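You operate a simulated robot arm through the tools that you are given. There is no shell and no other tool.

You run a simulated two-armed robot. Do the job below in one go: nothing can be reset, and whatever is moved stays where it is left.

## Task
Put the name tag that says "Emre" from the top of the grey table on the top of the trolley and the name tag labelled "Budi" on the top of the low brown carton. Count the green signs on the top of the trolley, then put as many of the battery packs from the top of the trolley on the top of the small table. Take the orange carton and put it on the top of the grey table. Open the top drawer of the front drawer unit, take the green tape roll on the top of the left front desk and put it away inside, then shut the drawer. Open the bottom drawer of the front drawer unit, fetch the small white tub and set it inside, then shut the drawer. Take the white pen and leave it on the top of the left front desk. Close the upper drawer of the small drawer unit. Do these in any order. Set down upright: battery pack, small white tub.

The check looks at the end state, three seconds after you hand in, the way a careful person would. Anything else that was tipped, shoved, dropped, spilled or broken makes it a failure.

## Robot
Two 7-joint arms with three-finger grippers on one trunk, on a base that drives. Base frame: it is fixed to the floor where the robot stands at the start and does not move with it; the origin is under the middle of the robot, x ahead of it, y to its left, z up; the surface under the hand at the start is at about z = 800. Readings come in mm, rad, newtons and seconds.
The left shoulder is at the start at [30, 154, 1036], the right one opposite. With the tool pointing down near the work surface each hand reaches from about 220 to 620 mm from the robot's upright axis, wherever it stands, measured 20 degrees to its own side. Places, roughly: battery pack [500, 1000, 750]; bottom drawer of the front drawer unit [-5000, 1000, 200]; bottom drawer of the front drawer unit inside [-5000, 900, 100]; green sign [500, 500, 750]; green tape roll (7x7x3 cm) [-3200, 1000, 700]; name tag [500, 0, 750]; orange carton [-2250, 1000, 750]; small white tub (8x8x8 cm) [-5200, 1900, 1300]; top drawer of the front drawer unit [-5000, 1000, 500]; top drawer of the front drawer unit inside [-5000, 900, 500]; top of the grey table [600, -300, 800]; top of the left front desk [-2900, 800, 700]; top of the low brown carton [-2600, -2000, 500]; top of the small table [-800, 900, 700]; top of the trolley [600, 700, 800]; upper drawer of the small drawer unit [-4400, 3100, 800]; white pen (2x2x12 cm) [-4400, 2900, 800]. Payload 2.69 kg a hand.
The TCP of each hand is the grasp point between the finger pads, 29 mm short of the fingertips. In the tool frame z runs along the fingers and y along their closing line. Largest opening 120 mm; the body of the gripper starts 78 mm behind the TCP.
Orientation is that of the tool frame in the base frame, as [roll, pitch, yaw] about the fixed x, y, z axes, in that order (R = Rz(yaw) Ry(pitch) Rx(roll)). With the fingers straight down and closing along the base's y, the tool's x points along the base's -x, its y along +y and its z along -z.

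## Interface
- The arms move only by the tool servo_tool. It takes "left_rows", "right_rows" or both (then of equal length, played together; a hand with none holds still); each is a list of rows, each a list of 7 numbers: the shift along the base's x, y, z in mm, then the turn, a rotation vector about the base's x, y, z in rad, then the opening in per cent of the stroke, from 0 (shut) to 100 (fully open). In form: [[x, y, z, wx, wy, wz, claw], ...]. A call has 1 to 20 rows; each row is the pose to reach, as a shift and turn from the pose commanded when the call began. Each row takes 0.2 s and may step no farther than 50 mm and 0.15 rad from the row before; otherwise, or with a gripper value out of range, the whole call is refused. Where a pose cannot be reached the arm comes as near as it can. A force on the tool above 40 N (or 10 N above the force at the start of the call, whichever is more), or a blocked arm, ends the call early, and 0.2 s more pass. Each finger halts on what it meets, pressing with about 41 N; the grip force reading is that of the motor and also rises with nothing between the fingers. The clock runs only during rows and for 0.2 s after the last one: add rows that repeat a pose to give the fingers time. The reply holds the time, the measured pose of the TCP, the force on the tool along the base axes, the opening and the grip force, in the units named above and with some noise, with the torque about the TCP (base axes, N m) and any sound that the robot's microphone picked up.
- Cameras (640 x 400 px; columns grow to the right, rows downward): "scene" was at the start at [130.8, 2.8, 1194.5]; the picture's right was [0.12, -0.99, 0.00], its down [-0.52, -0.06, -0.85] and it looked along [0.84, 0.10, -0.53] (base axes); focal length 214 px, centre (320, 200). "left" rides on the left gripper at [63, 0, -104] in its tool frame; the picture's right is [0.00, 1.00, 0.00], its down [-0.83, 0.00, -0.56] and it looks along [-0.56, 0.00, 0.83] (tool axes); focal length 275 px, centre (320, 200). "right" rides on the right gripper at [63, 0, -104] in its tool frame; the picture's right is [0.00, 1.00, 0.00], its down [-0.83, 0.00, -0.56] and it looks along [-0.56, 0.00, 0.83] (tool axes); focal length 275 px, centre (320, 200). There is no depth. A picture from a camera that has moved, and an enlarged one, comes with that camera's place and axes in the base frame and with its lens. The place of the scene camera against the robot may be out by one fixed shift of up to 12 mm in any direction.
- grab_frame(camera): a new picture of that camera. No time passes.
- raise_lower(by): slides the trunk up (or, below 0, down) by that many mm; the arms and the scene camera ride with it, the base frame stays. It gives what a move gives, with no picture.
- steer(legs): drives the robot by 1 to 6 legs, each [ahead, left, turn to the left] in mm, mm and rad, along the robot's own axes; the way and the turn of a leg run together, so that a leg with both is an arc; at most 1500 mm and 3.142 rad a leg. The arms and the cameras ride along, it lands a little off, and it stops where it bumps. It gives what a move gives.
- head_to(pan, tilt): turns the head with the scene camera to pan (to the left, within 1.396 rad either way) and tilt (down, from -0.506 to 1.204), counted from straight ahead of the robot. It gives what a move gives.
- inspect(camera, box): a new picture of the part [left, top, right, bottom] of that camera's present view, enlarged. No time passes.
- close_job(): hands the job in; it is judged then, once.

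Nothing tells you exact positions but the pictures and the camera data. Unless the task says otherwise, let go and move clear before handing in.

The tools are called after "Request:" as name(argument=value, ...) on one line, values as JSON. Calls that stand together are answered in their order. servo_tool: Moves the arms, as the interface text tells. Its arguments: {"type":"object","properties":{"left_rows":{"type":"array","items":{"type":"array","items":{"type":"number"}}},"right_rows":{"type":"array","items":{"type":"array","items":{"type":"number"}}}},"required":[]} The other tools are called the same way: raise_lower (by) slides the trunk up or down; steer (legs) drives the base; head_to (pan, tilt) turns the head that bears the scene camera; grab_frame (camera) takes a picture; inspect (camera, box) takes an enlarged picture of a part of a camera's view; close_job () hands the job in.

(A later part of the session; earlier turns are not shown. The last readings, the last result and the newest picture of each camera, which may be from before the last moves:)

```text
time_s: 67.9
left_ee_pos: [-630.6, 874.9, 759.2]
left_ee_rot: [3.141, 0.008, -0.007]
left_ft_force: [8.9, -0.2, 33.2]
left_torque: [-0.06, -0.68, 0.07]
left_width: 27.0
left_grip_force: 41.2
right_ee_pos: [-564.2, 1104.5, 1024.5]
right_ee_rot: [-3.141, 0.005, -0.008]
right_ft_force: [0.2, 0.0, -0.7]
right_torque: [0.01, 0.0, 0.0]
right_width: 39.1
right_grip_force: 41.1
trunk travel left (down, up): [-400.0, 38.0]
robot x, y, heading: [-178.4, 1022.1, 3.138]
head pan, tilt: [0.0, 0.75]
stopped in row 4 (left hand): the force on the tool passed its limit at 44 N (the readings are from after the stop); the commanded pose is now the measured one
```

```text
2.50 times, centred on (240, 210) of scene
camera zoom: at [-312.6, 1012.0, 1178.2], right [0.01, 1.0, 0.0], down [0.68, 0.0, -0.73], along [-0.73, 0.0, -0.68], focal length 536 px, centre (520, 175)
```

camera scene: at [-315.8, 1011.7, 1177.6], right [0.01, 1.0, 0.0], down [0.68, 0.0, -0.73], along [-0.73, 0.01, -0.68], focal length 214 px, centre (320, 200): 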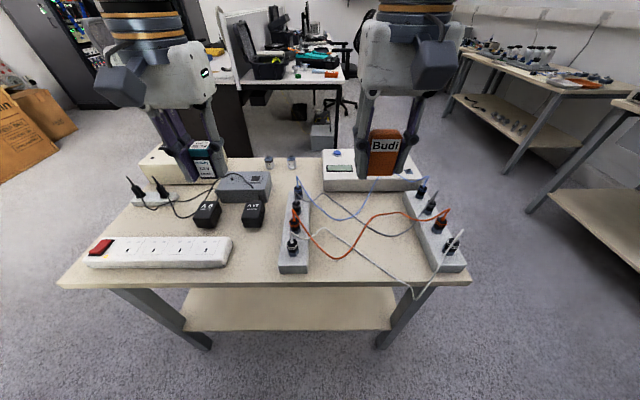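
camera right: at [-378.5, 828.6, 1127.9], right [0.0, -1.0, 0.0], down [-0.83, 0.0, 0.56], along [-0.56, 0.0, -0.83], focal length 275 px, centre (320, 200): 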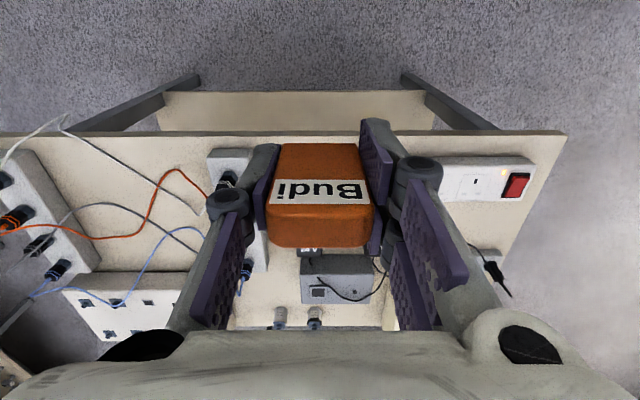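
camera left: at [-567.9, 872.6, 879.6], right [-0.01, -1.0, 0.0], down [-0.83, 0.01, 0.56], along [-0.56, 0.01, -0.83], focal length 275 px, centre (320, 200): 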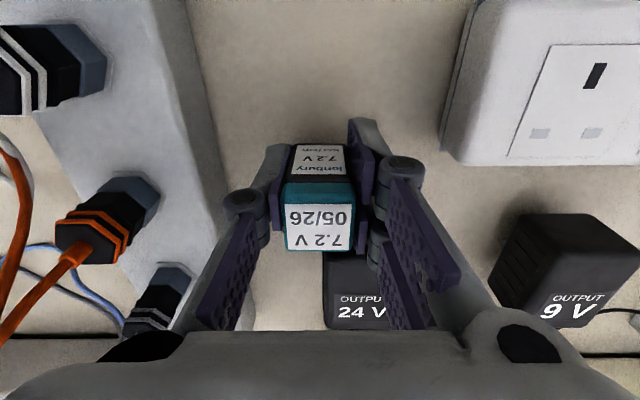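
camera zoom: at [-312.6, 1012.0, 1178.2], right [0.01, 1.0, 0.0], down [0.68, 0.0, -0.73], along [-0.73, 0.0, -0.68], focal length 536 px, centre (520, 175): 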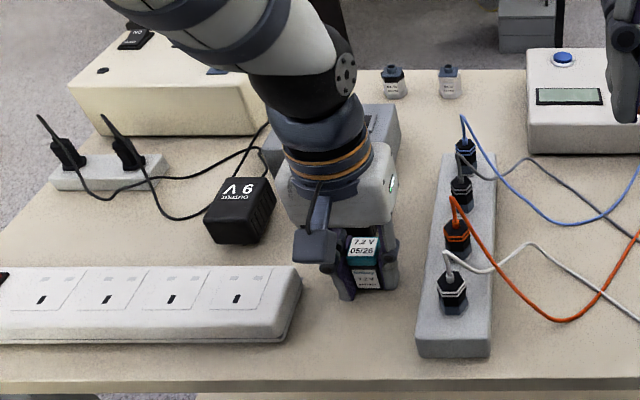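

Contact with the table (about z 724). I open the fingers a little and lift off.

Request:
servo_tool(left_rows=[[0, 0, 1, 0, -0.008, 0, 12], [0, 0, 1, 0, -0.008, 0, 25], [0, 0, 1, 0, -0.008, 0, 36], [0, 0, 1, 0, -0.008, 0, 36]])

Request:
grab_frame(camera="left")

```text
time_s: 68.9
left_ee_pos: [-630.8, 873.6, 756.4]
left_ee_rot: [3.141, -0.004, -0.006]
left_ft_force: [2.9, 0.7, 23.9]
left_torque: [0.0, -0.05, -0.04]
left_width: 46.7
left_grip_force: 6.9
right_ee_pos: [-566.1, 1105.7, 1024.4]
right_ee_rot: [-3.141, 0.003, -0.007]
right_ft_force: [-0.2, -0.8, -0.9]
right_torque: [0.03, -0.02, 0.03]
right_width: 39.0
right_grip_force: 40.8
trunk travel left (down, up): [-400.0, 38.0]
robot x, y, heading: [-183.4, 1016.6, 3.131]
head pan, tilt: [0.0, 0.75]
```

```text
taken
camera left: at [-569.1, 873.5, 859.5], right [-0.01, -1.0, 0.0], down [-0.83, 0.01, 0.55], along [-0.55, 0.01, -0.83], focal length 275 px, centre (320, 200)
```

left: 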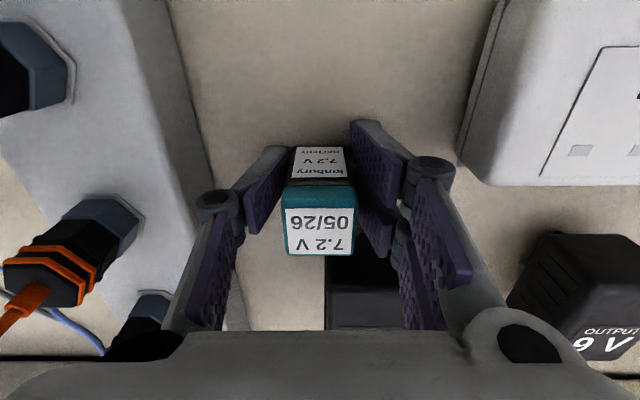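

The fingertips rest on the table; the pack stands free between them. I lift straight up.

Request:
servo_tool(left_rows=[[0, 0, 5, 0, 0, 0, 38], [0, 0, 20, 0, 0, 0, 38], [0, 0, 50, 0, 0, 0, 38], [0, 0, 95, 0, 0, 0, 38], [10, 0, 140, 0, 0, 0, 50], [40, 0, 175, 0, 0, 0, 50], [60, 0, 215, 0, 0, 0, 60], [60, 0, 240, 0, 0, 0, 60]])

Request:
grab_frame(camera="left")

Request:
inspect(camera="scene", box=[160, 130, 320, 290])

```text
time_s: 70.7
left_ee_pos: [-569.6, 871.9, 997.4]
left_ee_rot: [3.141, -0.004, -0.006]
left_ft_force: [-1.1, -0.8, -0.3]
left_torque: [0.02, 0.0, 0.03]
left_width: 72.3
left_grip_force: 0.0
right_ee_pos: [-565.9, 1103.8, 1022.6]
right_ee_rot: [-3.141, 0.004, -0.007]
right_ft_force: [0.9, -0.3, -0.5]
right_torque: [0.02, 0.04, 0.0]
right_width: 38.9
right_grip_force: 41.7
trunk travel left (down, up): [-400.0, 38.0]
robot x, y, heading: [-183.8, 1021.4, 3.133]
head pan, tilt: [0.0, 0.75]
```

```text
taken
camera left: at [-508.2, 870.5, 1100.3], right [-0.01, -1.0, 0.0], down [-0.83, 0.01, 0.55], along [-0.55, 0.0, -0.83], focal length 275 px, centre (320, 200)
```

left: 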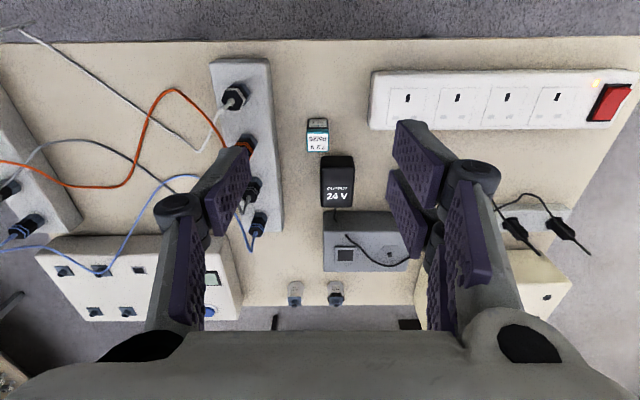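

```text
2.50 times, centred on (240, 210) of scene
camera zoom: at [-315.6, 1011.5, 1177.6], right [0.01, 1.0, 0.0], down [0.68, 0.0, -0.73], along [-0.73, 0.01, -0.68], focal length 536 px, centre (520, 175)
```

zoom: 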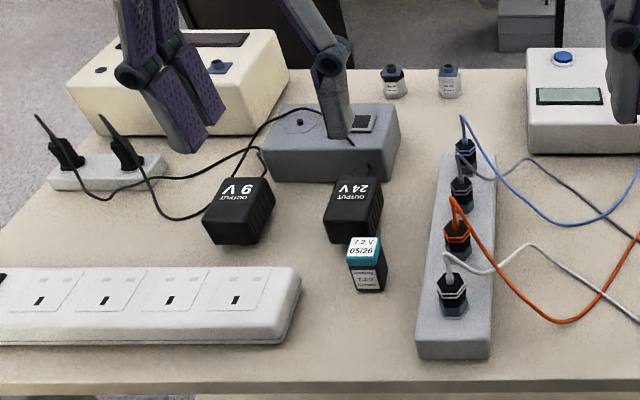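

The pack stands upright on the small table. Next I go back to the trolley for the second pack: shift left, turn around, drive up.

Request:
steer(legs=[[0, 275, 0], [0, 0, 3.1416], [180, 0, 0]])

Request:
grab_frame(camera="left")

Request:
head_to(pan=0.4, tilt=0.7)

Request:
grab_frame(camera="scene")

```text
refused: 3.1416 is not a number from -3.14159 to 3.14159
```

```text
taken
camera left: at [-508.2, 870.5, 1100.3], right [-0.01, -1.0, 0.0], down [-0.83, 0.01, 0.55], along [-0.55, 0.0, -0.83], focal length 275 px, centre (320, 200)
```

left: 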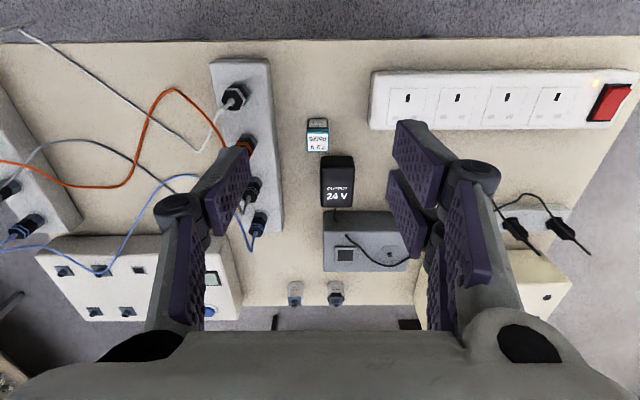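

```text
time_s: 71.6
left_ee_pos: [-570.5, 871.8, 995.3]
left_ee_rot: [3.14, -0.005, -0.005]
left_ft_force: [-0.4, -0.5, 0.9]
left_torque: [0.0, 0.0, -0.01]
left_width: 72.0
left_grip_force: 0.0
right_ee_pos: [-566.4, 1104.5, 1023.5]
right_ee_rot: [3.141, 0.003, -0.006]
right_ft_force: [0.6, -0.4, -0.8]
right_torque: [-0.03, 0.02, -0.03]
right_width: 38.9
right_grip_force: 41.4
trunk travel left (down, up): [-400.0, 38.0]
robot x, y, heading: [-183.8, 1018.1, 3.137]
head pan, tilt: [0.4, 0.7]
```

```text
taken
camera scene: at [-311.3, 978.4, 1181.9], right [-0.38, 0.92, 0.0], down [0.6, 0.25, -0.76], along [-0.71, -0.29, -0.64], focal length 214 px, centre (320, 200)
```

scene: 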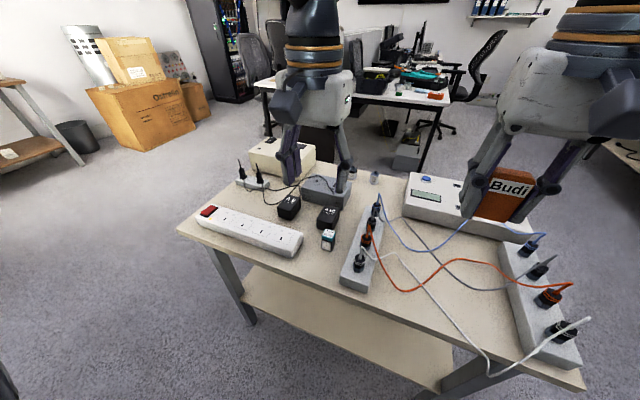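

I stay within the turn limit and do the same drive.

Request:
steer(legs=[[0, 275, 0], [0, 0, 3.141], [200, 0, 0]])

Request:
grab_frame(camera="left")

Request:
grab_frame(camera="scene")

```text
time_s: 82.7
left_ee_pos: [399.9, 885.3, 995.7]
left_ee_rot: [3.141, -0.005, 3.115]
left_ft_force: [0.1, -1.0, -0.1]
left_torque: [0.01, 0.03, 0.0]
left_width: 71.7
left_grip_force: 0.0
right_ee_pos: [391.4, 651.2, 1022.0]
right_ee_rot: [-3.141, 0.002, 3.114]
right_ft_force: [0.9, -0.3, 0.4]
right_torque: [0.03, 0.02, -0.01]
right_width: 38.8
right_grip_force: 41.2
trunk travel left (down, up): [-400.0, 38.0]
robot x, y, heading: [7.0, 744.0, -0.027]
head pan, tilt: [0.4, 0.7]
```

```text
taken
camera left: at [336.8, 886.0, 1099.6], right [0.03, 1.0, 0.0], down [0.83, -0.03, 0.55], along [0.55, -0.02, -0.83], focal length 275 px, centre (320, 200)
```

left: 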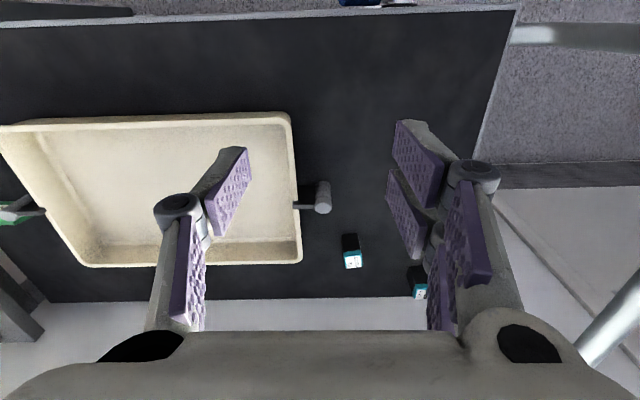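

```text
taken
camera scene: at [132.1, 765.8, 1181.8], right [0.36, -0.93, 0.0], down [-0.6, -0.23, -0.76], along [0.71, 0.28, -0.64], focal length 214 px, centre (320, 200)
```

scene: 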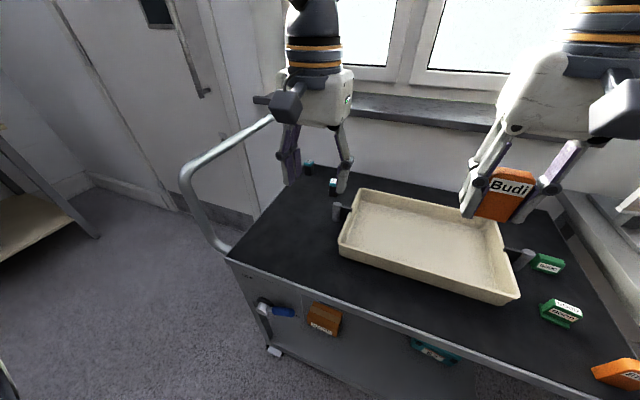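

The second pack is at about (643, 924). I straighten the heading and drive 65 mm closer.

Request:
steer(legs=[[0, 0, 0.027], [65, 10, 0]])

Request:
grab_frame(camera="left")

```text
time_s: 84.1
left_ee_pos: [461.6, 904.5, 995.2]
left_ee_rot: [3.141, -0.005, 3.141]
left_ft_force: [0.3, -0.9, 0.4]
left_torque: [-0.01, 0.06, -0.01]
left_width: 72.2
left_grip_force: 0.1
right_ee_pos: [458.9, 670.9, 1022.0]
right_ee_rot: [-3.141, 0.002, 3.141]
right_ft_force: [-0.2, 0.7, 0.3]
right_torque: [-0.02, 0.01, -0.02]
right_width: 39.0
right_grip_force: 40.8
trunk travel left (down, up): [-400.0, 38.0]
robot x, y, heading: [73.7, 752.9, -0.001]
head pan, tilt: [0.4, 0.7]
```

```text
taken
camera left: at [397.8, 904.8, 1099.5], right [0.0, 1.0, 0.0], down [0.83, 0.0, 0.55], along [0.55, 0.0, -0.83], focal length 275 px, centre (320, 200)
```

left: 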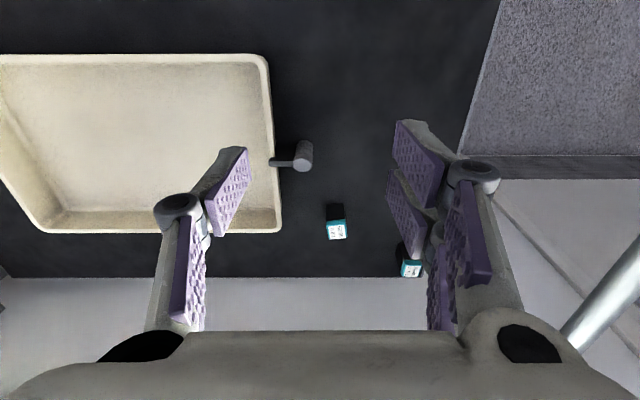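

The pack top centre is near (645, 929). The left hand moves over it and hovers at z≈850.

Request:
servo_tool(left_rows=[[45, 6, 0, 0, 0, 0, 65], [90, 12, -10, 0, 0, 0, 65], [132, 18, -30, 0, 0, 0, 65], [165, 23, -65, 0, 0, 0, 65], [178, 24, -105, 0, 0, 0, 65], [180, 24, -145, 0, 0, 0, 65], [180, 24, -145, 0, 0, 0, 65]])

Request:
grab_frame(camera="left")

Request:
inspect(camera="scene", box=[260, 60, 420, 260])

```text
time_s: 85.7
left_ee_pos: [639.6, 929.1, 848.6]
left_ee_rot: [3.141, -0.002, -3.14]
left_ft_force: [-0.4, -0.1, 0.7]
left_torque: [-0.02, -0.02, -0.02]
left_width: 77.9
left_grip_force: 0.0
right_ee_pos: [458.5, 670.3, 1024.4]
right_ee_rot: [3.141, 0.004, -3.142]
right_ft_force: [0.4, -1.1, -0.4]
right_torque: [0.02, 0.0, -0.02]
right_width: 38.9
right_grip_force: 40.8
trunk travel left (down, up): [-400.0, 38.0]
robot x, y, heading: [73.3, 751.1, -0.002]
head pan, tilt: [0.4, 0.7]
```

```text
taken
camera left: at [576.5, 930.2, 952.3], right [0.0, 1.0, 0.0], down [0.83, 0.0, 0.55], along [0.55, 0.0, -0.83], focal length 275 px, centre (320, 200)
```

left: 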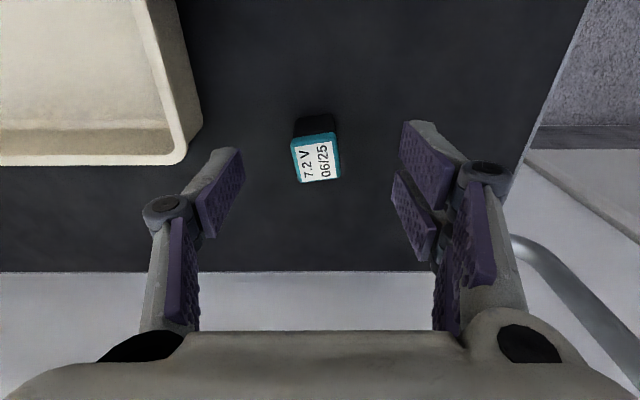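

```text
2.00 times, centred on (340, 160) of scene
camera zoom: at [195.1, 779.0, 1182.0], right [0.39, -0.92, 0.0], down [-0.59, -0.25, -0.77], along [0.7, 0.3, -0.64], focal length 429 px, centre (280, 280)
```

zoom: 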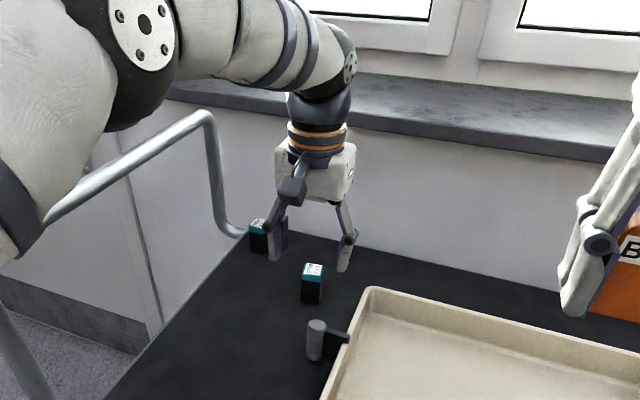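

The pack is turned by about 0.13 rad; I match that, lower and grip it.

Request:
servo_tool(left_rows=[[5, -1, -25, 0, 0, 0.13, 65], [6, -1, -50, 0, 0, 0.13, 65], [6, -1, -65, 0, 0, 0.13, 65], [6, -1, -65, 0, 0, 0.13, 65], [6, -1, -65, 0, 0, 0.13, 12], [6, -1, -65, 0, 0, 0.13, 12], [6, -1, -65, 0, 0, 0.13, 12]])

Request:
grab_frame(camera="left")

```text
time_s: 87.3
left_ee_pos: [646.1, 927.9, 784.9]
left_ee_rot: [3.141, -0.006, -3.01]
left_ft_force: [-0.3, -0.5, 0.4]
left_torque: [0.01, 0.01, 0.03]
left_width: 27.0
left_grip_force: 41.0
right_ee_pos: [458.6, 670.1, 1022.4]
right_ee_rot: [-3.141, 0.004, 3.138]
right_ft_force: [-0.9, -0.4, -0.4]
right_torque: [-0.02, 0.01, -0.02]
right_width: 39.1
right_grip_force: 40.6
trunk travel left (down, up): [-400.0, 38.0]
robot x, y, heading: [76.7, 754.5, -0.002]
head pan, tilt: [0.4, 0.7]
```

```text
taken
camera left: at [583.8, 920.2, 889.4], right [-0.13, 0.99, 0.0], down [0.83, 0.11, 0.55], along [0.55, 0.07, -0.83], focal length 275 px, centre (320, 200)
```

left: 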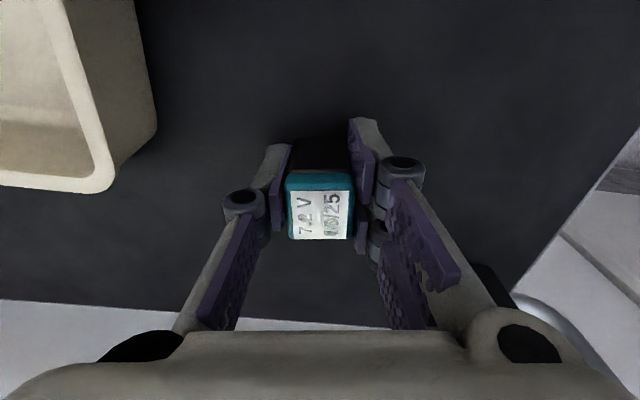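

Gripped. I lift, turn the hand back straight and retract it.

Request:
servo_tool(left_rows=[[0, 0, 40, 0, 0, 0, 12], [0, 0, 85, 0, 0, 0, 12], [-15, -2, 125, 0, 0, -0.06, 12], [-45, -5, 155, 0, 0, -0.13, 12], [-85, -10, 180, 0, 0, -0.13, 12], [-130, -16, 200, 0, 0, -0.13, 12], [-170, -23, 215, 0, 0, -0.13, 12], [-190, -23, 218, 0, 0, -0.13, 12]])

Request:
grab_frame(camera="left")

Request:
grab_frame(camera="scene")

```text
time_s: 89.1
left_ee_pos: [455.2, 903.2, 1003.1]
left_ee_rot: [3.141, -0.003, -3.14]
left_ft_force: [-0.2, -1.3, -0.6]
left_torque: [-0.01, 0.0, 0.01]
left_width: 27.2
left_grip_force: 40.8
right_ee_pos: [458.1, 670.0, 1023.5]
right_ee_rot: [3.141, 0.003, 3.139]
right_ft_force: [0.8, 0.0, 0.1]
right_torque: [-0.03, 0.0, -0.02]
right_width: 38.8
right_grip_force: 40.9
trunk travel left (down, up): [-400.0, 38.0]
robot x, y, heading: [78.9, 753.3, -0.003]
head pan, tilt: [0.4, 0.7]
```

```text
taken
camera left: at [390.9, 903.3, 1106.7], right [0.0, 1.0, 0.0], down [0.83, 0.0, 0.55], along [0.55, 0.0, -0.83], focal length 275 px, centre (320, 200)
```

left: 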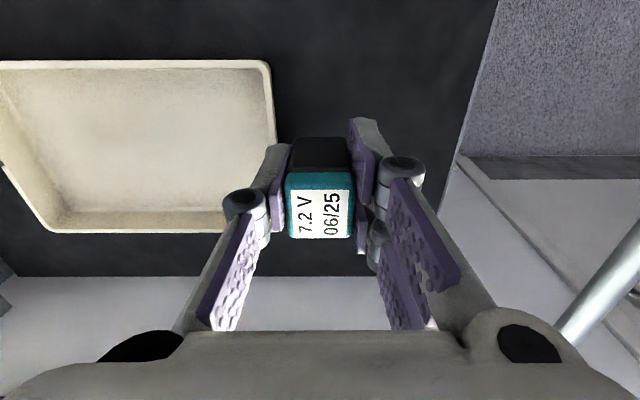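

```text
taken
camera scene: at [195.2, 779.2, 1181.9], right [0.39, -0.92, 0.0], down [-0.59, -0.25, -0.77], along [0.7, 0.3, -0.64], focal length 214 px, centre (320, 200)
```

scene: 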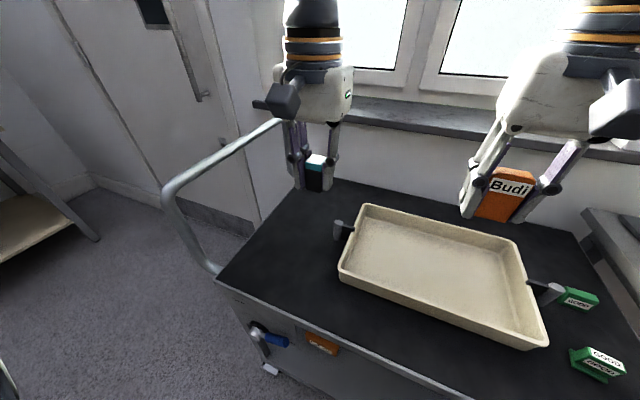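

Second pack in hand. I back off, turn around and return to the small table.

Request:
steer(legs=[[-265, 0, 0], [0, 0, -3.139], [10, -268, 0]])

Request:
head_to(pan=0.0, tilt=0.75)

Request:
grab_frame(camera="left")

Request:
grab_frame(camera="scene")

```text
time_s: 100.5
left_ee_pos: [-581.8, 853.4, 1002.6]
left_ee_rot: [3.14, -0.005, 0.04]
left_ft_force: [0.2, -0.2, -1.1]
left_torque: [0.01, 0.01, -0.01]
left_width: 27.0
left_grip_force: 41.1
right_ee_pos: [-593.3, 1085.3, 1023.2]
right_ee_rot: [-3.141, 0.003, 0.039]
right_ft_force: [-0.1, 0.3, -0.7]
right_torque: [0.01, 0.02, 0.01]
right_width: 38.8
right_grip_force: 41.0
trunk travel left (down, up): [-400.0, 38.0]
robot x, y, heading: [-205.5, 1016.4, -3.105]
head pan, tilt: [0.4, 0.7]
```

```text
time_s: 101.4
left_ee_pos: [-582.2, 852.6, 1003.5]
left_ee_rot: [-3.141, -0.005, 0.038]
left_ft_force: [0.4, -0.2, -0.6]
left_torque: [-0.01, 0.0, 0.01]
left_width: 27.1
left_grip_force: 41.3
right_ee_pos: [-594.7, 1085.2, 1023.1]
right_ee_rot: [3.14, 0.004, 0.039]
right_ft_force: [1.6, 0.5, -0.7]
right_torque: [0.03, 0.0, 0.01]
right_width: 39.0
right_grip_force: 41.5
trunk travel left (down, up): [-400.0, 38.0]
robot x, y, heading: [-208.9, 1017.5, -3.104]
head pan, tilt: [0.0, 0.75]
```

```text
taken
camera left: at [-519.8, 855.0, 1106.4], right [0.04, -1.0, 0.0], down [-0.83, -0.03, 0.55], along [-0.55, -0.02, -0.83], focal length 275 px, centre (320, 200)
```

left: 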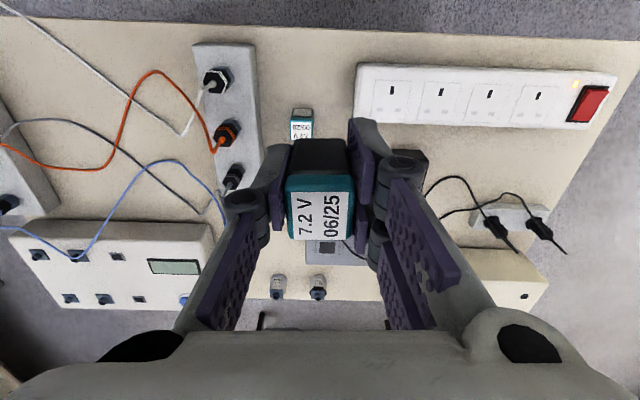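

```text
taken
camera scene: at [-339.3, 1002.7, 1177.6], right [-0.04, 1.0, 0.0], down [0.68, 0.03, -0.73], along [-0.73, -0.03, -0.68], focal length 214 px, centre (320, 200)
```

scene: 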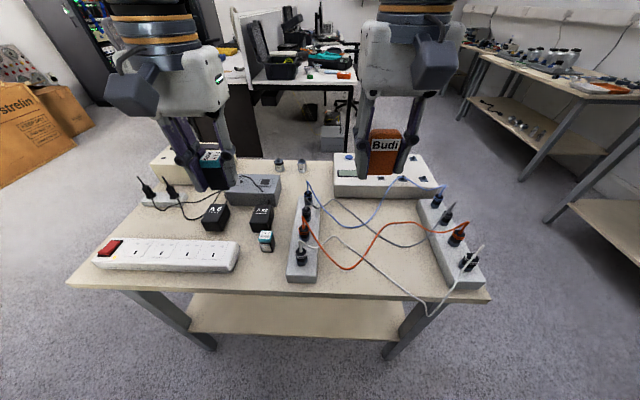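

Pack A sits at (-632, 873) as placed. I move the second pack to (-575, 868), in front of it, and lower part-way.

Request:
servo_tool(left_rows=[[4, 8, -20, 0, 0, -0.038, 12], [7, 15, -60, 0, 0, -0.038, 12], [7, 15, -105, 0, 0, -0.038, 12], [7, 15, -150, 0, 0, -0.038, 12], [7, 15, -185, 0, 0, -0.038, 12], [7, 15, -205, 0, 0, -0.038, 12], [7, 15, -205, 0, 0, -0.038, 12]])

Request:
grab_frame(camera="left")

Request:
inspect(camera="scene", box=[180, 150, 340, 290])

```text
time_s: 103.0
left_ee_pos: [-577.0, 868.7, 795.0]
left_ee_rot: [-3.141, -0.007, 0.002]
left_ft_force: [0.3, 0.7, -0.3]
left_torque: [-0.01, -0.02, -0.01]
left_width: 27.1
left_grip_force: 41.1
right_ee_pos: [-594.5, 1084.8, 1022.8]
right_ee_rot: [3.141, 0.003, 0.037]
right_ft_force: [0.0, 0.1, -0.1]
right_torque: [0.0, 0.0, 0.03]
right_width: 39.1
right_grip_force: 41.4
trunk travel left (down, up): [-400.0, 38.0]
robot x, y, heading: [-206.5, 1014.7, -3.105]
head pan, tilt: [0.0, 0.75]
```

```text
taken
camera left: at [-514.2, 868.5, 899.0], right [0.0, -1.0, 0.0], down [-0.83, 0.0, 0.55], along [-0.55, 0.0, -0.83], focal length 275 px, centre (320, 200)
```

left: 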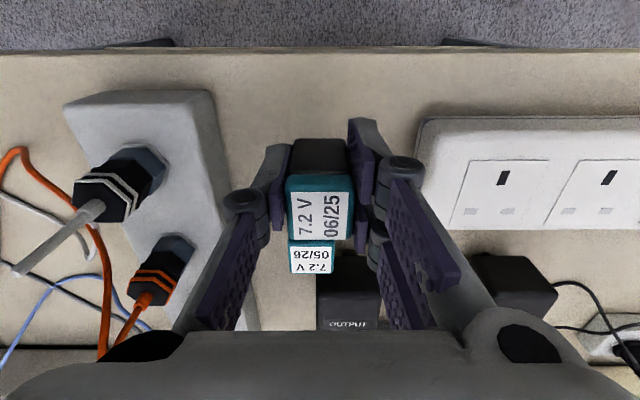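

```text
2.86 times, centred on (260, 220) of scene
camera zoom: at [-339.2, 1002.7, 1177.7], right [-0.04, 1.0, 0.0], down [0.68, 0.03, -0.73], along [-0.73, -0.03, -0.68], focal length 613 px, centre (491, 143)
```

zoom: 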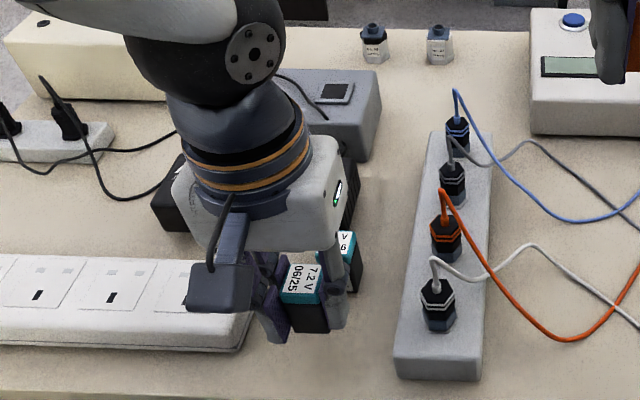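

Alignment is fine with a clear gap to the first pack. I lower gently to contact.

Request:
servo_tool(left_rows=[[0, 0, -10, 0, 0, 0, 12], [0, 0, -20, 0, 0, 0, 12], [0, 0, -26, 0, 0, 0, 12], [0, 0, -28, 0, 0, 0, 12], [0, 0, -30, 0, 0, 0, 12], [0, 0, -31, 0, 0, 0, 12], [0, 0, -32, 0, 0, 0, 12], [0, 0, -33, 0, 0, 0, 12]])

```text
time_s: 104.8
left_ee_pos: [-574.8, 868.0, 766.6]
left_ee_rot: [3.141, -0.001, 0.003]
left_ft_force: [2.3, -0.8, 20.2]
left_torque: [-0.04, 0.14, -0.02]
left_width: 27.0
left_grip_force: 41.2
right_ee_pos: [-592.4, 1085.3, 1024.6]
right_ee_rot: [-3.141, 0.005, 0.04]
right_ft_force: [-0.3, 0.3, -1.5]
right_torque: [-0.02, 0.01, 0.02]
right_width: 38.8
right_grip_force: 41.1
trunk travel left (down, up): [-400.0, 38.0]
robot x, y, heading: [-201.4, 1015.2, -3.103]
head pan, tilt: [0.0, 0.75]
```

Touching the table with 20 N. I open slightly and lift away.

Request:
servo_tool(left_rows=[[0, 0, 1, 0, 0, 0, 25], [0, 0, 1, 0, 0, 0, 36], [0, 0, 1, 0, 0, 0, 38], [0, 0, 10, 0, 0, 0, 38], [0, 0, 40, 0, 0, 0, 38], [0, 0, 80, 0, 0, 0, 38], [5, 0, 120, 0, 0, 0, 50], [10, -5, 165, 0, 0, 0, 50], [10, -10, 210, 0, 0, 0, 50], [10, -15, 240, 0, 0, 0, 50]])

Request:
grab_frame(camera="left")

Request:
inspect(camera="scene", box=[180, 150, 340, 290])

Request:
head_to(pan=0.0, tilt=0.2)

Request:
grab_frame(camera="scene")

```text
time_s: 107.0
left_ee_pos: [-569.0, 852.5, 1005.5]
left_ee_rot: [-3.141, -0.004, 0.002]
left_ft_force: [-0.5, 0.6, 0.0]
left_torque: [-0.02, 0.02, -0.03]
left_width: 60.1
left_grip_force: 0.0
right_ee_pos: [-593.5, 1084.4, 1024.5]
right_ee_rot: [3.141, 0.004, 0.039]
right_ft_force: [0.3, -0.3, -1.1]
right_torque: [0.03, 0.02, -0.03]
right_width: 38.9
right_grip_force: 41.1
trunk travel left (down, up): [-400.0, 38.0]
robot x, y, heading: [-207.5, 1017.7, -3.103]
head pan, tilt: [0.0, 0.75]
```

```text
taken
camera left: at [-506.5, 852.8, 1109.4], right [0.0, -1.0, 0.0], down [-0.83, 0.0, 0.55], along [-0.55, 0.0, -0.83], focal length 275 px, centre (320, 200)
```

left: 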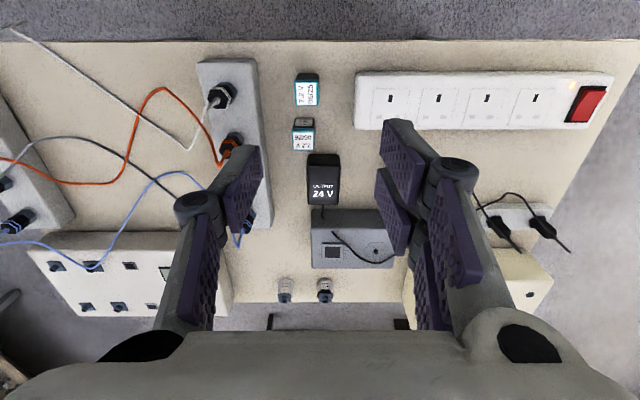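

```text
2.86 times, centred on (260, 220) of scene
camera zoom: at [-339.1, 1002.7, 1177.6], right [-0.04, 1.0, 0.0], down [0.68, 0.03, -0.73], along [-0.73, -0.03, -0.68], focal length 613 px, centre (491, 143)
```

zoom: 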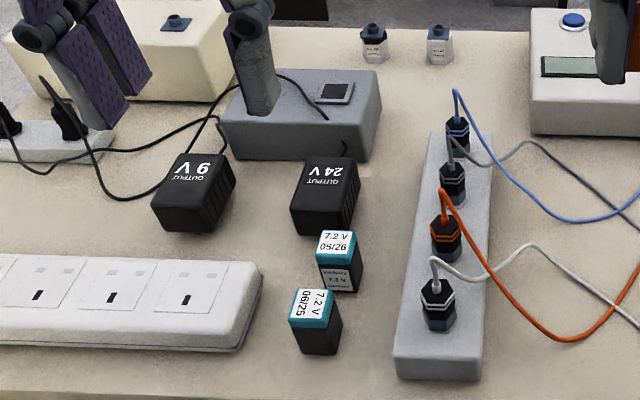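

```text
time_s: 107.9
left_ee_pos: [-569.0, 853.0, 1004.2]
left_ee_rot: [-3.141, -0.005, 0.003]
left_ft_force: [-0.1, -0.7, 0.1]
left_torque: [0.02, 0.01, 0.03]
left_width: 60.0
left_grip_force: 0.0
right_ee_pos: [-594.2, 1084.6, 1022.1]
right_ee_rot: [-3.142, 0.004, 0.037]
right_ft_force: [0.6, 1.2, -0.7]
right_torque: [-0.04, -0.04, 0.01]
right_width: 38.9
right_grip_force: 41.0
trunk travel left (down, up): [-400.0, 38.0]
robot x, y, heading: [-210.0, 1016.0, -3.105]
head pan, tilt: [0.0, 0.201]
```

```text
taken
camera scene: at [-349.6, 1002.4, 1227.2], right [-0.04, 1.0, 0.0], down [0.2, 0.01, -0.98], along [-0.98, -0.04, -0.2], focal length 214 px, centre (320, 200)
```

scene: 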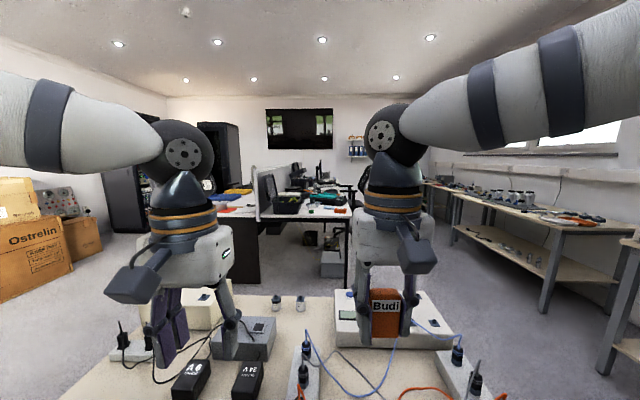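

Both packs stand upright on the small table. Next I take Budi to the low brown carton: turn to face -y and drive down the aisle, then look.

Request:
steer(legs=[[0, 0, 1.534], [1400, 0, 0]])

Request:
head_to(pan=-0.9, tilt=0.3)

Request:
grab_frame(camera="scene")

Request:
head_to(pan=-0.3, tilt=0.3)

Request:
grab_frame(camera="scene")

```text
time_s: 118.5
left_ee_pos: [-107.9, -744.6, 1005.5]
left_ee_rot: [3.141, -0.005, 1.508]
left_ft_force: [-0.3, 0.4, -0.2]
left_torque: [0.02, 0.0, 0.0]
left_width: 60.0
left_grip_force: 0.0
right_ee_pos: [-340.2, -756.3, 1024.0]
right_ee_rot: [-3.141, 0.004, 1.545]
right_ft_force: [-0.4, -0.5, -0.6]
right_torque: [0.02, -0.02, 0.0]
right_width: 38.7
right_grip_force: 40.9
trunk travel left (down, up): [-400.0, 38.0]
robot x, y, heading: [-244.5, -376.4, -1.593]
head pan, tilt: [0.0, 0.201]
```

```text
time_s: 119.8
left_ee_pos: [-106.7, -744.8, 1005.5]
left_ee_rot: [3.141, -0.005, 1.511]
left_ft_force: [0.0, 0.3, -0.2]
left_torque: [0.0, 0.02, 0.02]
left_width: 60.2
left_grip_force: 0.0
right_ee_pos: [-339.2, -754.7, 1023.5]
right_ee_rot: [-3.141, 0.003, 1.546]
right_ft_force: [0.3, 0.0, -0.6]
right_torque: [0.04, 0.0, 0.01]
right_width: 38.9
right_grip_force: 41.5
trunk travel left (down, up): [-400.0, 38.0]
robot x, y, heading: [-248.0, -376.9, -1.596]
head pan, tilt: [-0.901, 0.3]
```

```text
taken
camera scene: at [-325.8, -484.6, 1218.0], right [-0.6, 0.8, 0.0], down [0.24, 0.18, -0.96], along [-0.76, -0.58, -0.3], focal length 214 px, centre (320, 200)
```

scene: 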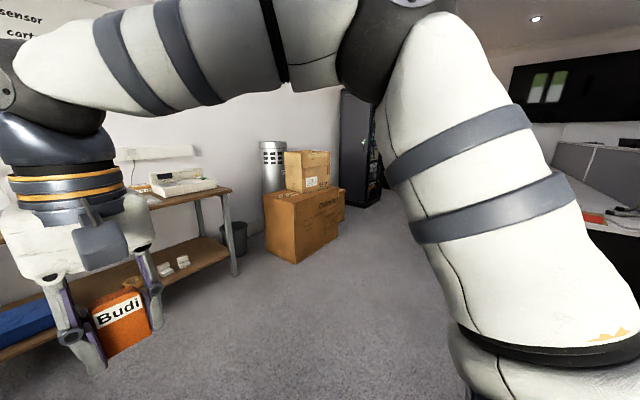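

```text
time_s: 120.8
left_ee_pos: [-107.6, -744.7, 1005.3]
left_ee_rot: [-3.141, -0.004, 1.51]
left_ft_force: [-0.6, -0.5, -0.7]
left_torque: [0.0, -0.03, -0.01]
left_width: 60.1
left_grip_force: 0.1
right_ee_pos: [-339.4, -756.3, 1022.8]
right_ee_rot: [-3.141, 0.003, 1.546]
right_ft_force: [0.1, -0.5, 0.3]
right_torque: [-0.01, -0.02, -0.01]
right_width: 38.9
right_grip_force: 41.1
trunk travel left (down, up): [-400.0, 38.0]
robot x, y, heading: [-247.9, -374.5, -1.598]
head pan, tilt: [-0.3, 0.3]
```

```text
taken
camera scene: at [-281.2, -516.8, 1218.0], right [-0.95, 0.32, 0.0], down [0.09, 0.28, -0.96], along [-0.31, -0.91, -0.3], focal length 214 px, centre (320, 200)
```

scene: 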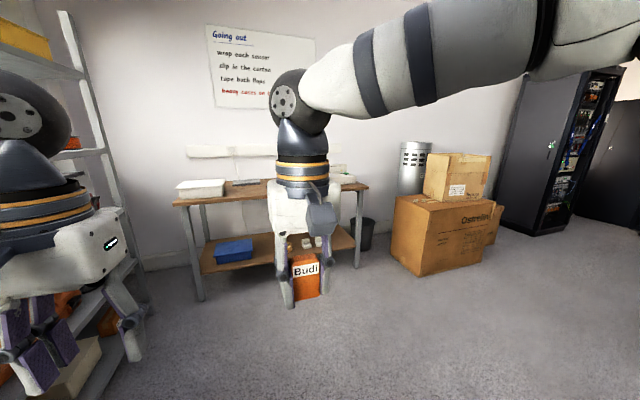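

The carton stack is ahead to the right with open floor before it. I turn towards it and drive closer.

Request:
steer(legs=[[0, 0, -1.18], [1400, 0, 0]])

Request:
head_to(pan=0.2, tilt=0.4)

Request:
grab_frame(camera="scene")

Request:
head_to(pan=-0.8, tilt=0.3)

Request:
grab_frame(camera="scene")

```text
time_s: 130.6
left_ee_pos: [-1842.7, -1143.4, 1006.2]
left_ee_rot: [-3.142, -0.005, 0.316]
left_ft_force: [0.2, 0.3, -0.4]
left_torque: [-0.01, -0.01, 0.0]
left_width: 60.0
left_grip_force: 0.1
right_ee_pos: [-1938.2, -929.0, 1023.7]
right_ee_rot: [3.141, 0.003, 0.35]
right_ft_force: [0.2, 0.0, -0.8]
right_torque: [-0.02, -0.01, 0.01]
right_width: 38.9
right_grip_force: 41.4
trunk travel left (down, up): [-400.0, 38.0]
robot x, y, heading: [-1548.2, -874.3, -2.791]
head pan, tilt: [-0.3, 0.3]
```

```text
time_s: 131.6
left_ee_pos: [-1842.3, -1144.1, 1005.8]
left_ee_rot: [-3.142, -0.006, 0.317]
left_ft_force: [0.4, -0.1, -0.2]
left_torque: [0.0, -0.02, 0.02]
left_width: 60.0
left_grip_force: 0.1
right_ee_pos: [-1938.6, -930.9, 1024.0]
right_ee_rot: [-3.141, 0.003, 0.352]
right_ft_force: [0.2, 0.0, -1.2]
right_torque: [-0.03, -0.01, -0.02]
right_width: 38.8
right_grip_force: 41.0
trunk travel left (down, up): [-400.0, 38.0]
robot x, y, heading: [-1547.9, -875.4, -2.795]
head pan, tilt: [0.201, 0.4]
```

```text
taken
camera scene: at [-1674.8, -949.4, 1208.8], right [-0.52, 0.85, 0.0], down [0.33, 0.2, -0.92], along [-0.78, -0.48, -0.39], focal length 214 px, centre (320, 200)
```

scene: 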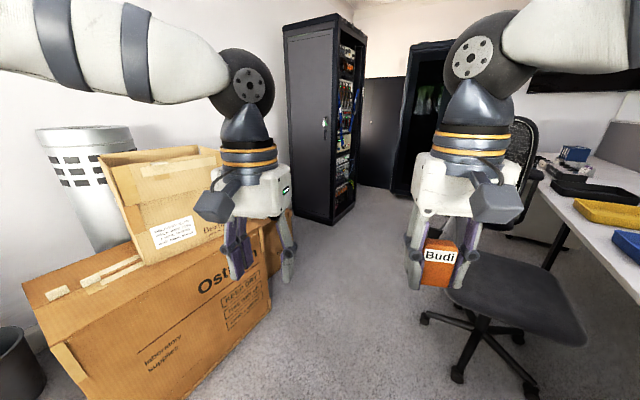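

```text
time_s: 132.8
left_ee_pos: [-1842.7, -1143.9, 1006.3]
left_ee_rot: [3.141, -0.004, 0.316]
left_ft_force: [0.1, -0.2, -0.5]
left_torque: [0.01, 0.02, -0.01]
left_width: 59.9
left_grip_force: 0.0
right_ee_pos: [-1938.1, -930.5, 1023.6]
right_ee_rot: [3.141, 0.004, 0.351]
right_ft_force: [-0.2, -0.6, 0.0]
right_torque: [-0.02, -0.01, -0.02]
right_width: 38.8
right_grip_force: 40.9
trunk travel left (down, up): [-400.0, 38.0]
robot x, y, heading: [-1553.0, -876.3, -2.787]
head pan, tilt: [-0.799, 0.3]
```

```text
taken
camera scene: at [-1680.1, -860.5, 1218.0], right [0.43, 0.9, 0.0], down [0.27, -0.13, -0.96], along [-0.86, 0.41, -0.3], focal length 214 px, centre (320, 200)
```

scene: 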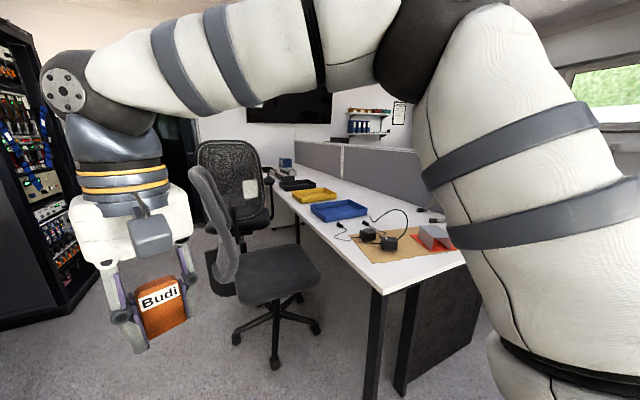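

A chair is to the right of the path; the low carton sits past the big "Ostrelin" carton. I drive between, stopping about (-2570, -1430), then face the cartons.

Request:
steer(legs=[[0, 0, 0.16], [1150, 0, 0], [0, 0, 1.055]])

Request:
head_to(pan=-0.1, tilt=0.7)

Request:
grab_frame(camera="scene")

Request:
grab_frame(camera="right")

```text
time_s: 142.0
left_ee_pos: [-2405.0, -1804.4, 1006.2]
left_ee_rot: [-3.141, -0.006, 1.53]
left_ft_force: [0.0, 0.2, 0.0]
left_torque: [-0.04, 0.03, 0.01]
left_width: 60.0
left_grip_force: 0.1
right_ee_pos: [-2638.2, -1820.5, 1023.0]
right_ee_rot: [3.141, 0.002, 1.567]
right_ft_force: [0.7, 0.4, -1.8]
right_torque: [0.04, 0.02, 0.0]
right_width: 38.7
right_grip_force: 41.1
trunk travel left (down, up): [-400.0, 38.0]
robot x, y, heading: [-2554.2, -1436.9, -1.575]
head pan, tilt: [-0.799, 0.3]
```

```text
time_s: 143.1
left_ee_pos: [-2406.1, -1806.0, 1005.0]
left_ee_rot: [-3.141, -0.006, 1.529]
left_ft_force: [1.0, 0.5, 0.3]
left_torque: [0.01, 0.02, -0.04]
left_width: 60.0
left_grip_force: 0.1
right_ee_pos: [-2638.5, -1820.0, 1023.5]
right_ee_rot: [3.141, 0.002, 1.566]
right_ft_force: [-0.3, 0.0, 0.0]
right_torque: [-0.01, 0.0, 0.02]
right_width: 39.1
right_grip_force: 40.7
trunk travel left (down, up): [-400.0, 38.0]
robot x, y, heading: [-2555.6, -1437.7, -1.579]
head pan, tilt: [-0.099, 0.7]
```

```text
taken
camera scene: at [-2565.5, -1576.3, 1181.9], right [-0.99, 0.1, 0.0], down [0.07, 0.64, -0.77], along [-0.08, -0.76, -0.64], focal length 214 px, centre (320, 200)
```

scene: 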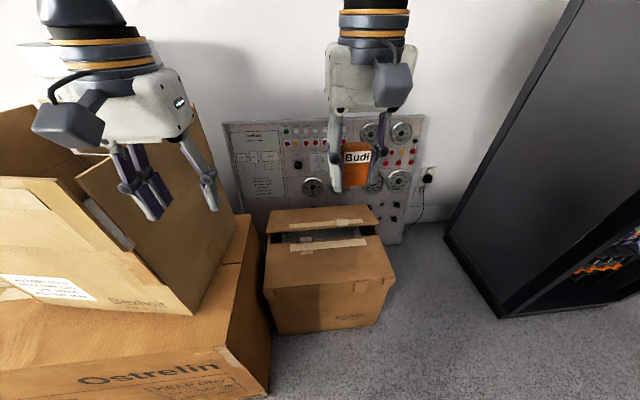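

```text
taken
camera right: at [-2638.5, -1757.1, 1127.8], right [1.0, 0.0, 0.0], down [0.0, -0.83, 0.56], along [0.0, -0.56, -0.83], focal length 275 px, centre (320, 200)
```

right: 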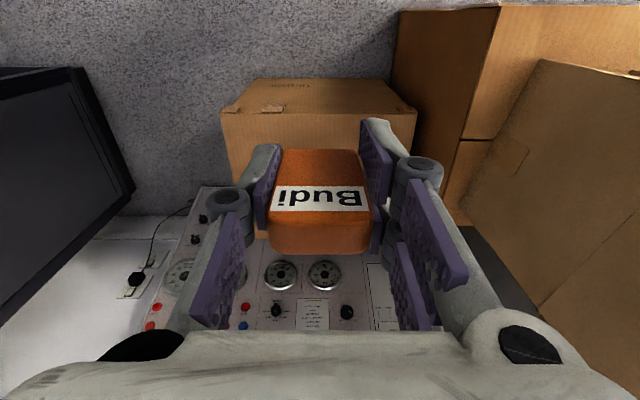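

The low brown carton is right in front of the right hand. I zoom in to see whether its top is closed.

Request:
inspect(camera="scene", box=[240, 180, 420, 350])

Request:
inspect(camera="right", box=[200, 60, 440, 210])

```text
2.35 times, centred on (330, 265) of scene
camera zoom: at [-2565.5, -1576.3, 1181.9], right [-0.99, 0.1, 0.0], down [0.07, 0.64, -0.77], along [-0.08, -0.76, -0.64], focal length 505 px, centre (296, 47)
```

zoom: 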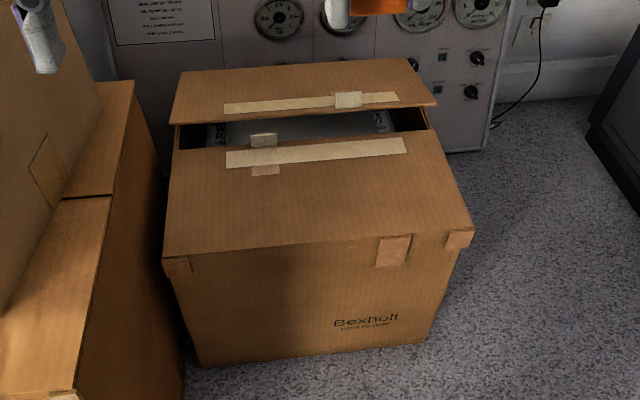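

```text
2.67 times, centred on (320, 135) of right
camera zoom: at [-2638.5, -1757.1, 1127.8], right [1.0, 0.0, 0.0], down [0.0, -0.83, 0.56], along [0.0, -0.56, -0.83], focal length 734 px, centre (320, 373)
```

zoom: 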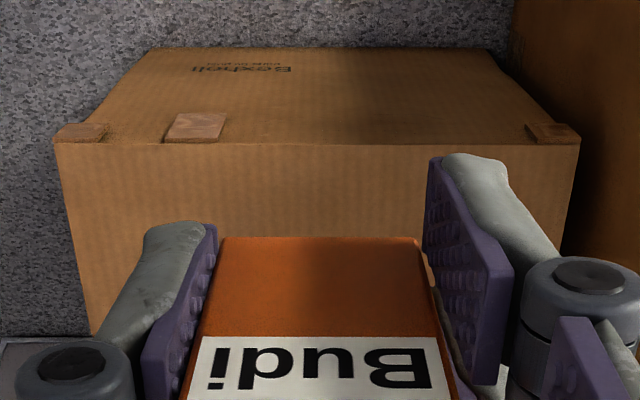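

The front flap of the low carton is flat at z≈440, from x −2884 to −2400 with its front edge at y −1962. I strafe right and drive in so the right hand can reach about (−2715, −2060).

Request:
steer(legs=[[0, -95, 0], [110, 0, 0]])

Request:
grab_frame(camera="scene")

Request:
grab_frame(camera="left")

```text
time_s: 145.3
left_ee_pos: [-2503.2, -1919.8, 1005.6]
left_ee_rot: [3.141, -0.006, 1.533]
left_ft_force: [0.5, 0.5, -0.1]
left_torque: [0.01, -0.03, -0.02]
left_width: 59.8
left_grip_force: 0.1
right_ee_pos: [-2737.1, -1936.0, 1024.0]
right_ee_rot: [-3.142, 0.002, 1.569]
right_ft_force: [0.3, -0.5, -1.9]
right_torque: [0.06, -0.01, 0.02]
right_width: 38.7
right_grip_force: 41.0
trunk travel left (down, up): [-400.0, 38.0]
robot x, y, heading: [-2650.3, -1554.1, -1.57]
head pan, tilt: [-0.099, 0.7]
```

```text
taken
camera scene: at [-2664.7, -1690.4, 1181.8], right [-0.99, 0.1, 0.0], down [0.06, 0.64, -0.76], along [-0.08, -0.76, -0.64], focal length 214 px, centre (320, 200)
```

scene: 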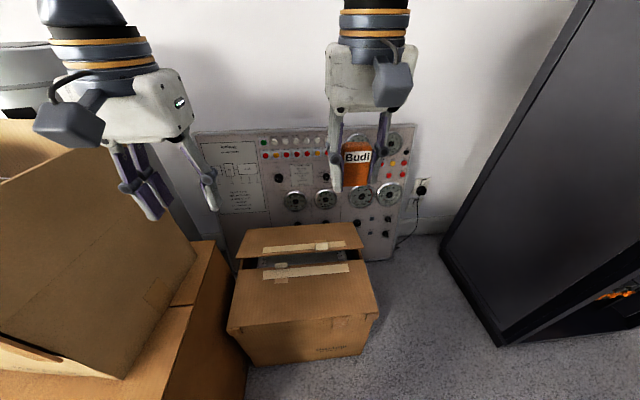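

```text
taken
camera left: at [-2502.5, -1856.5, 1108.6], right [1.0, -0.04, 0.0], down [-0.04, -0.83, 0.55], along [-0.02, -0.55, -0.83], focal length 275 px, centre (320, 200)
```

left: 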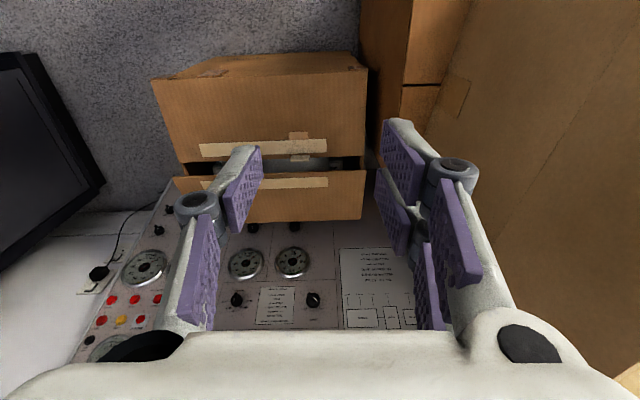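

The left hand is rather near the small carton's flap, so I strafe another 90 mm right before lowering the trunk.

Request:
steer(legs=[[0, -90, 0]])

Request:
raise_lower(by=-200)

Request:
grab_frame(camera="scene")

Request:
grab_frame(camera="right")

```text
time_s: 146.7
left_ee_pos: [-2592.4, -1918.3, 1004.6]
left_ee_rot: [-3.141, -0.005, 1.533]
left_ft_force: [0.5, 0.0, 0.1]
left_torque: [-0.04, -0.03, 0.0]
left_width: 60.0
left_grip_force: 0.2
right_ee_pos: [-2826.5, -1934.6, 1023.2]
right_ee_rot: [3.141, 0.003, 1.569]
right_ft_force: [-0.4, -0.3, 0.1]
right_torque: [0.0, -0.02, -0.01]
right_width: 38.7
right_grip_force: 40.9
trunk travel left (down, up): [-400.0, 38.0]
robot x, y, heading: [-2739.7, -1553.9, -1.572]
head pan, tilt: [-0.099, 0.7]
```

```text
time_s: 148.8
left_ee_pos: [-2592.4, -1918.3, 806.7]
left_ee_rot: [-3.139, -0.005, 1.532]
left_ft_force: [-0.3, -0.2, -1.4]
left_torque: [-0.04, 0.01, -0.06]
left_width: 59.8
left_grip_force: 0.0
right_ee_pos: [-2825.0, -1934.9, 823.1]
right_ee_rot: [3.141, 0.003, 1.568]
right_ft_force: [-0.9, 0.0, -0.1]
right_torque: [-0.01, 0.0, -0.02]
right_width: 38.8
right_grip_force: 41.0
trunk travel left (down, up): [-200.0, 238.0]
robot x, y, heading: [-2742.6, -1549.6, -1.573]
head pan, tilt: [-0.099, 0.7]
```

```text
taken
camera scene: at [-2752.6, -1762.5, 968.1], right [-0.99, 0.1, 0.0], down [0.07, 0.64, -0.77], along [-0.08, -0.76, -0.64], focal length 214 px, centre (320, 200)
```

scene: 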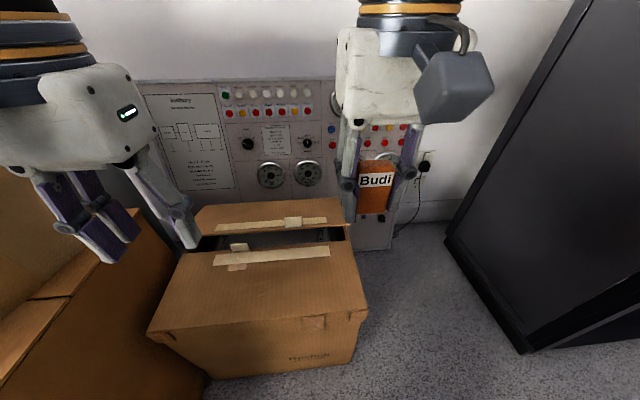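

```text
taken
camera right: at [-2825.1, -1870.2, 927.9], right [1.0, 0.0, 0.0], down [0.0, -0.83, 0.56], along [0.0, -0.56, -0.83], focal length 275 px, centre (320, 200)
```

right: 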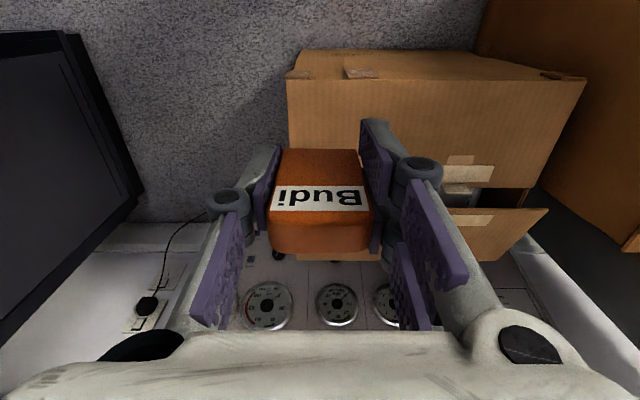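

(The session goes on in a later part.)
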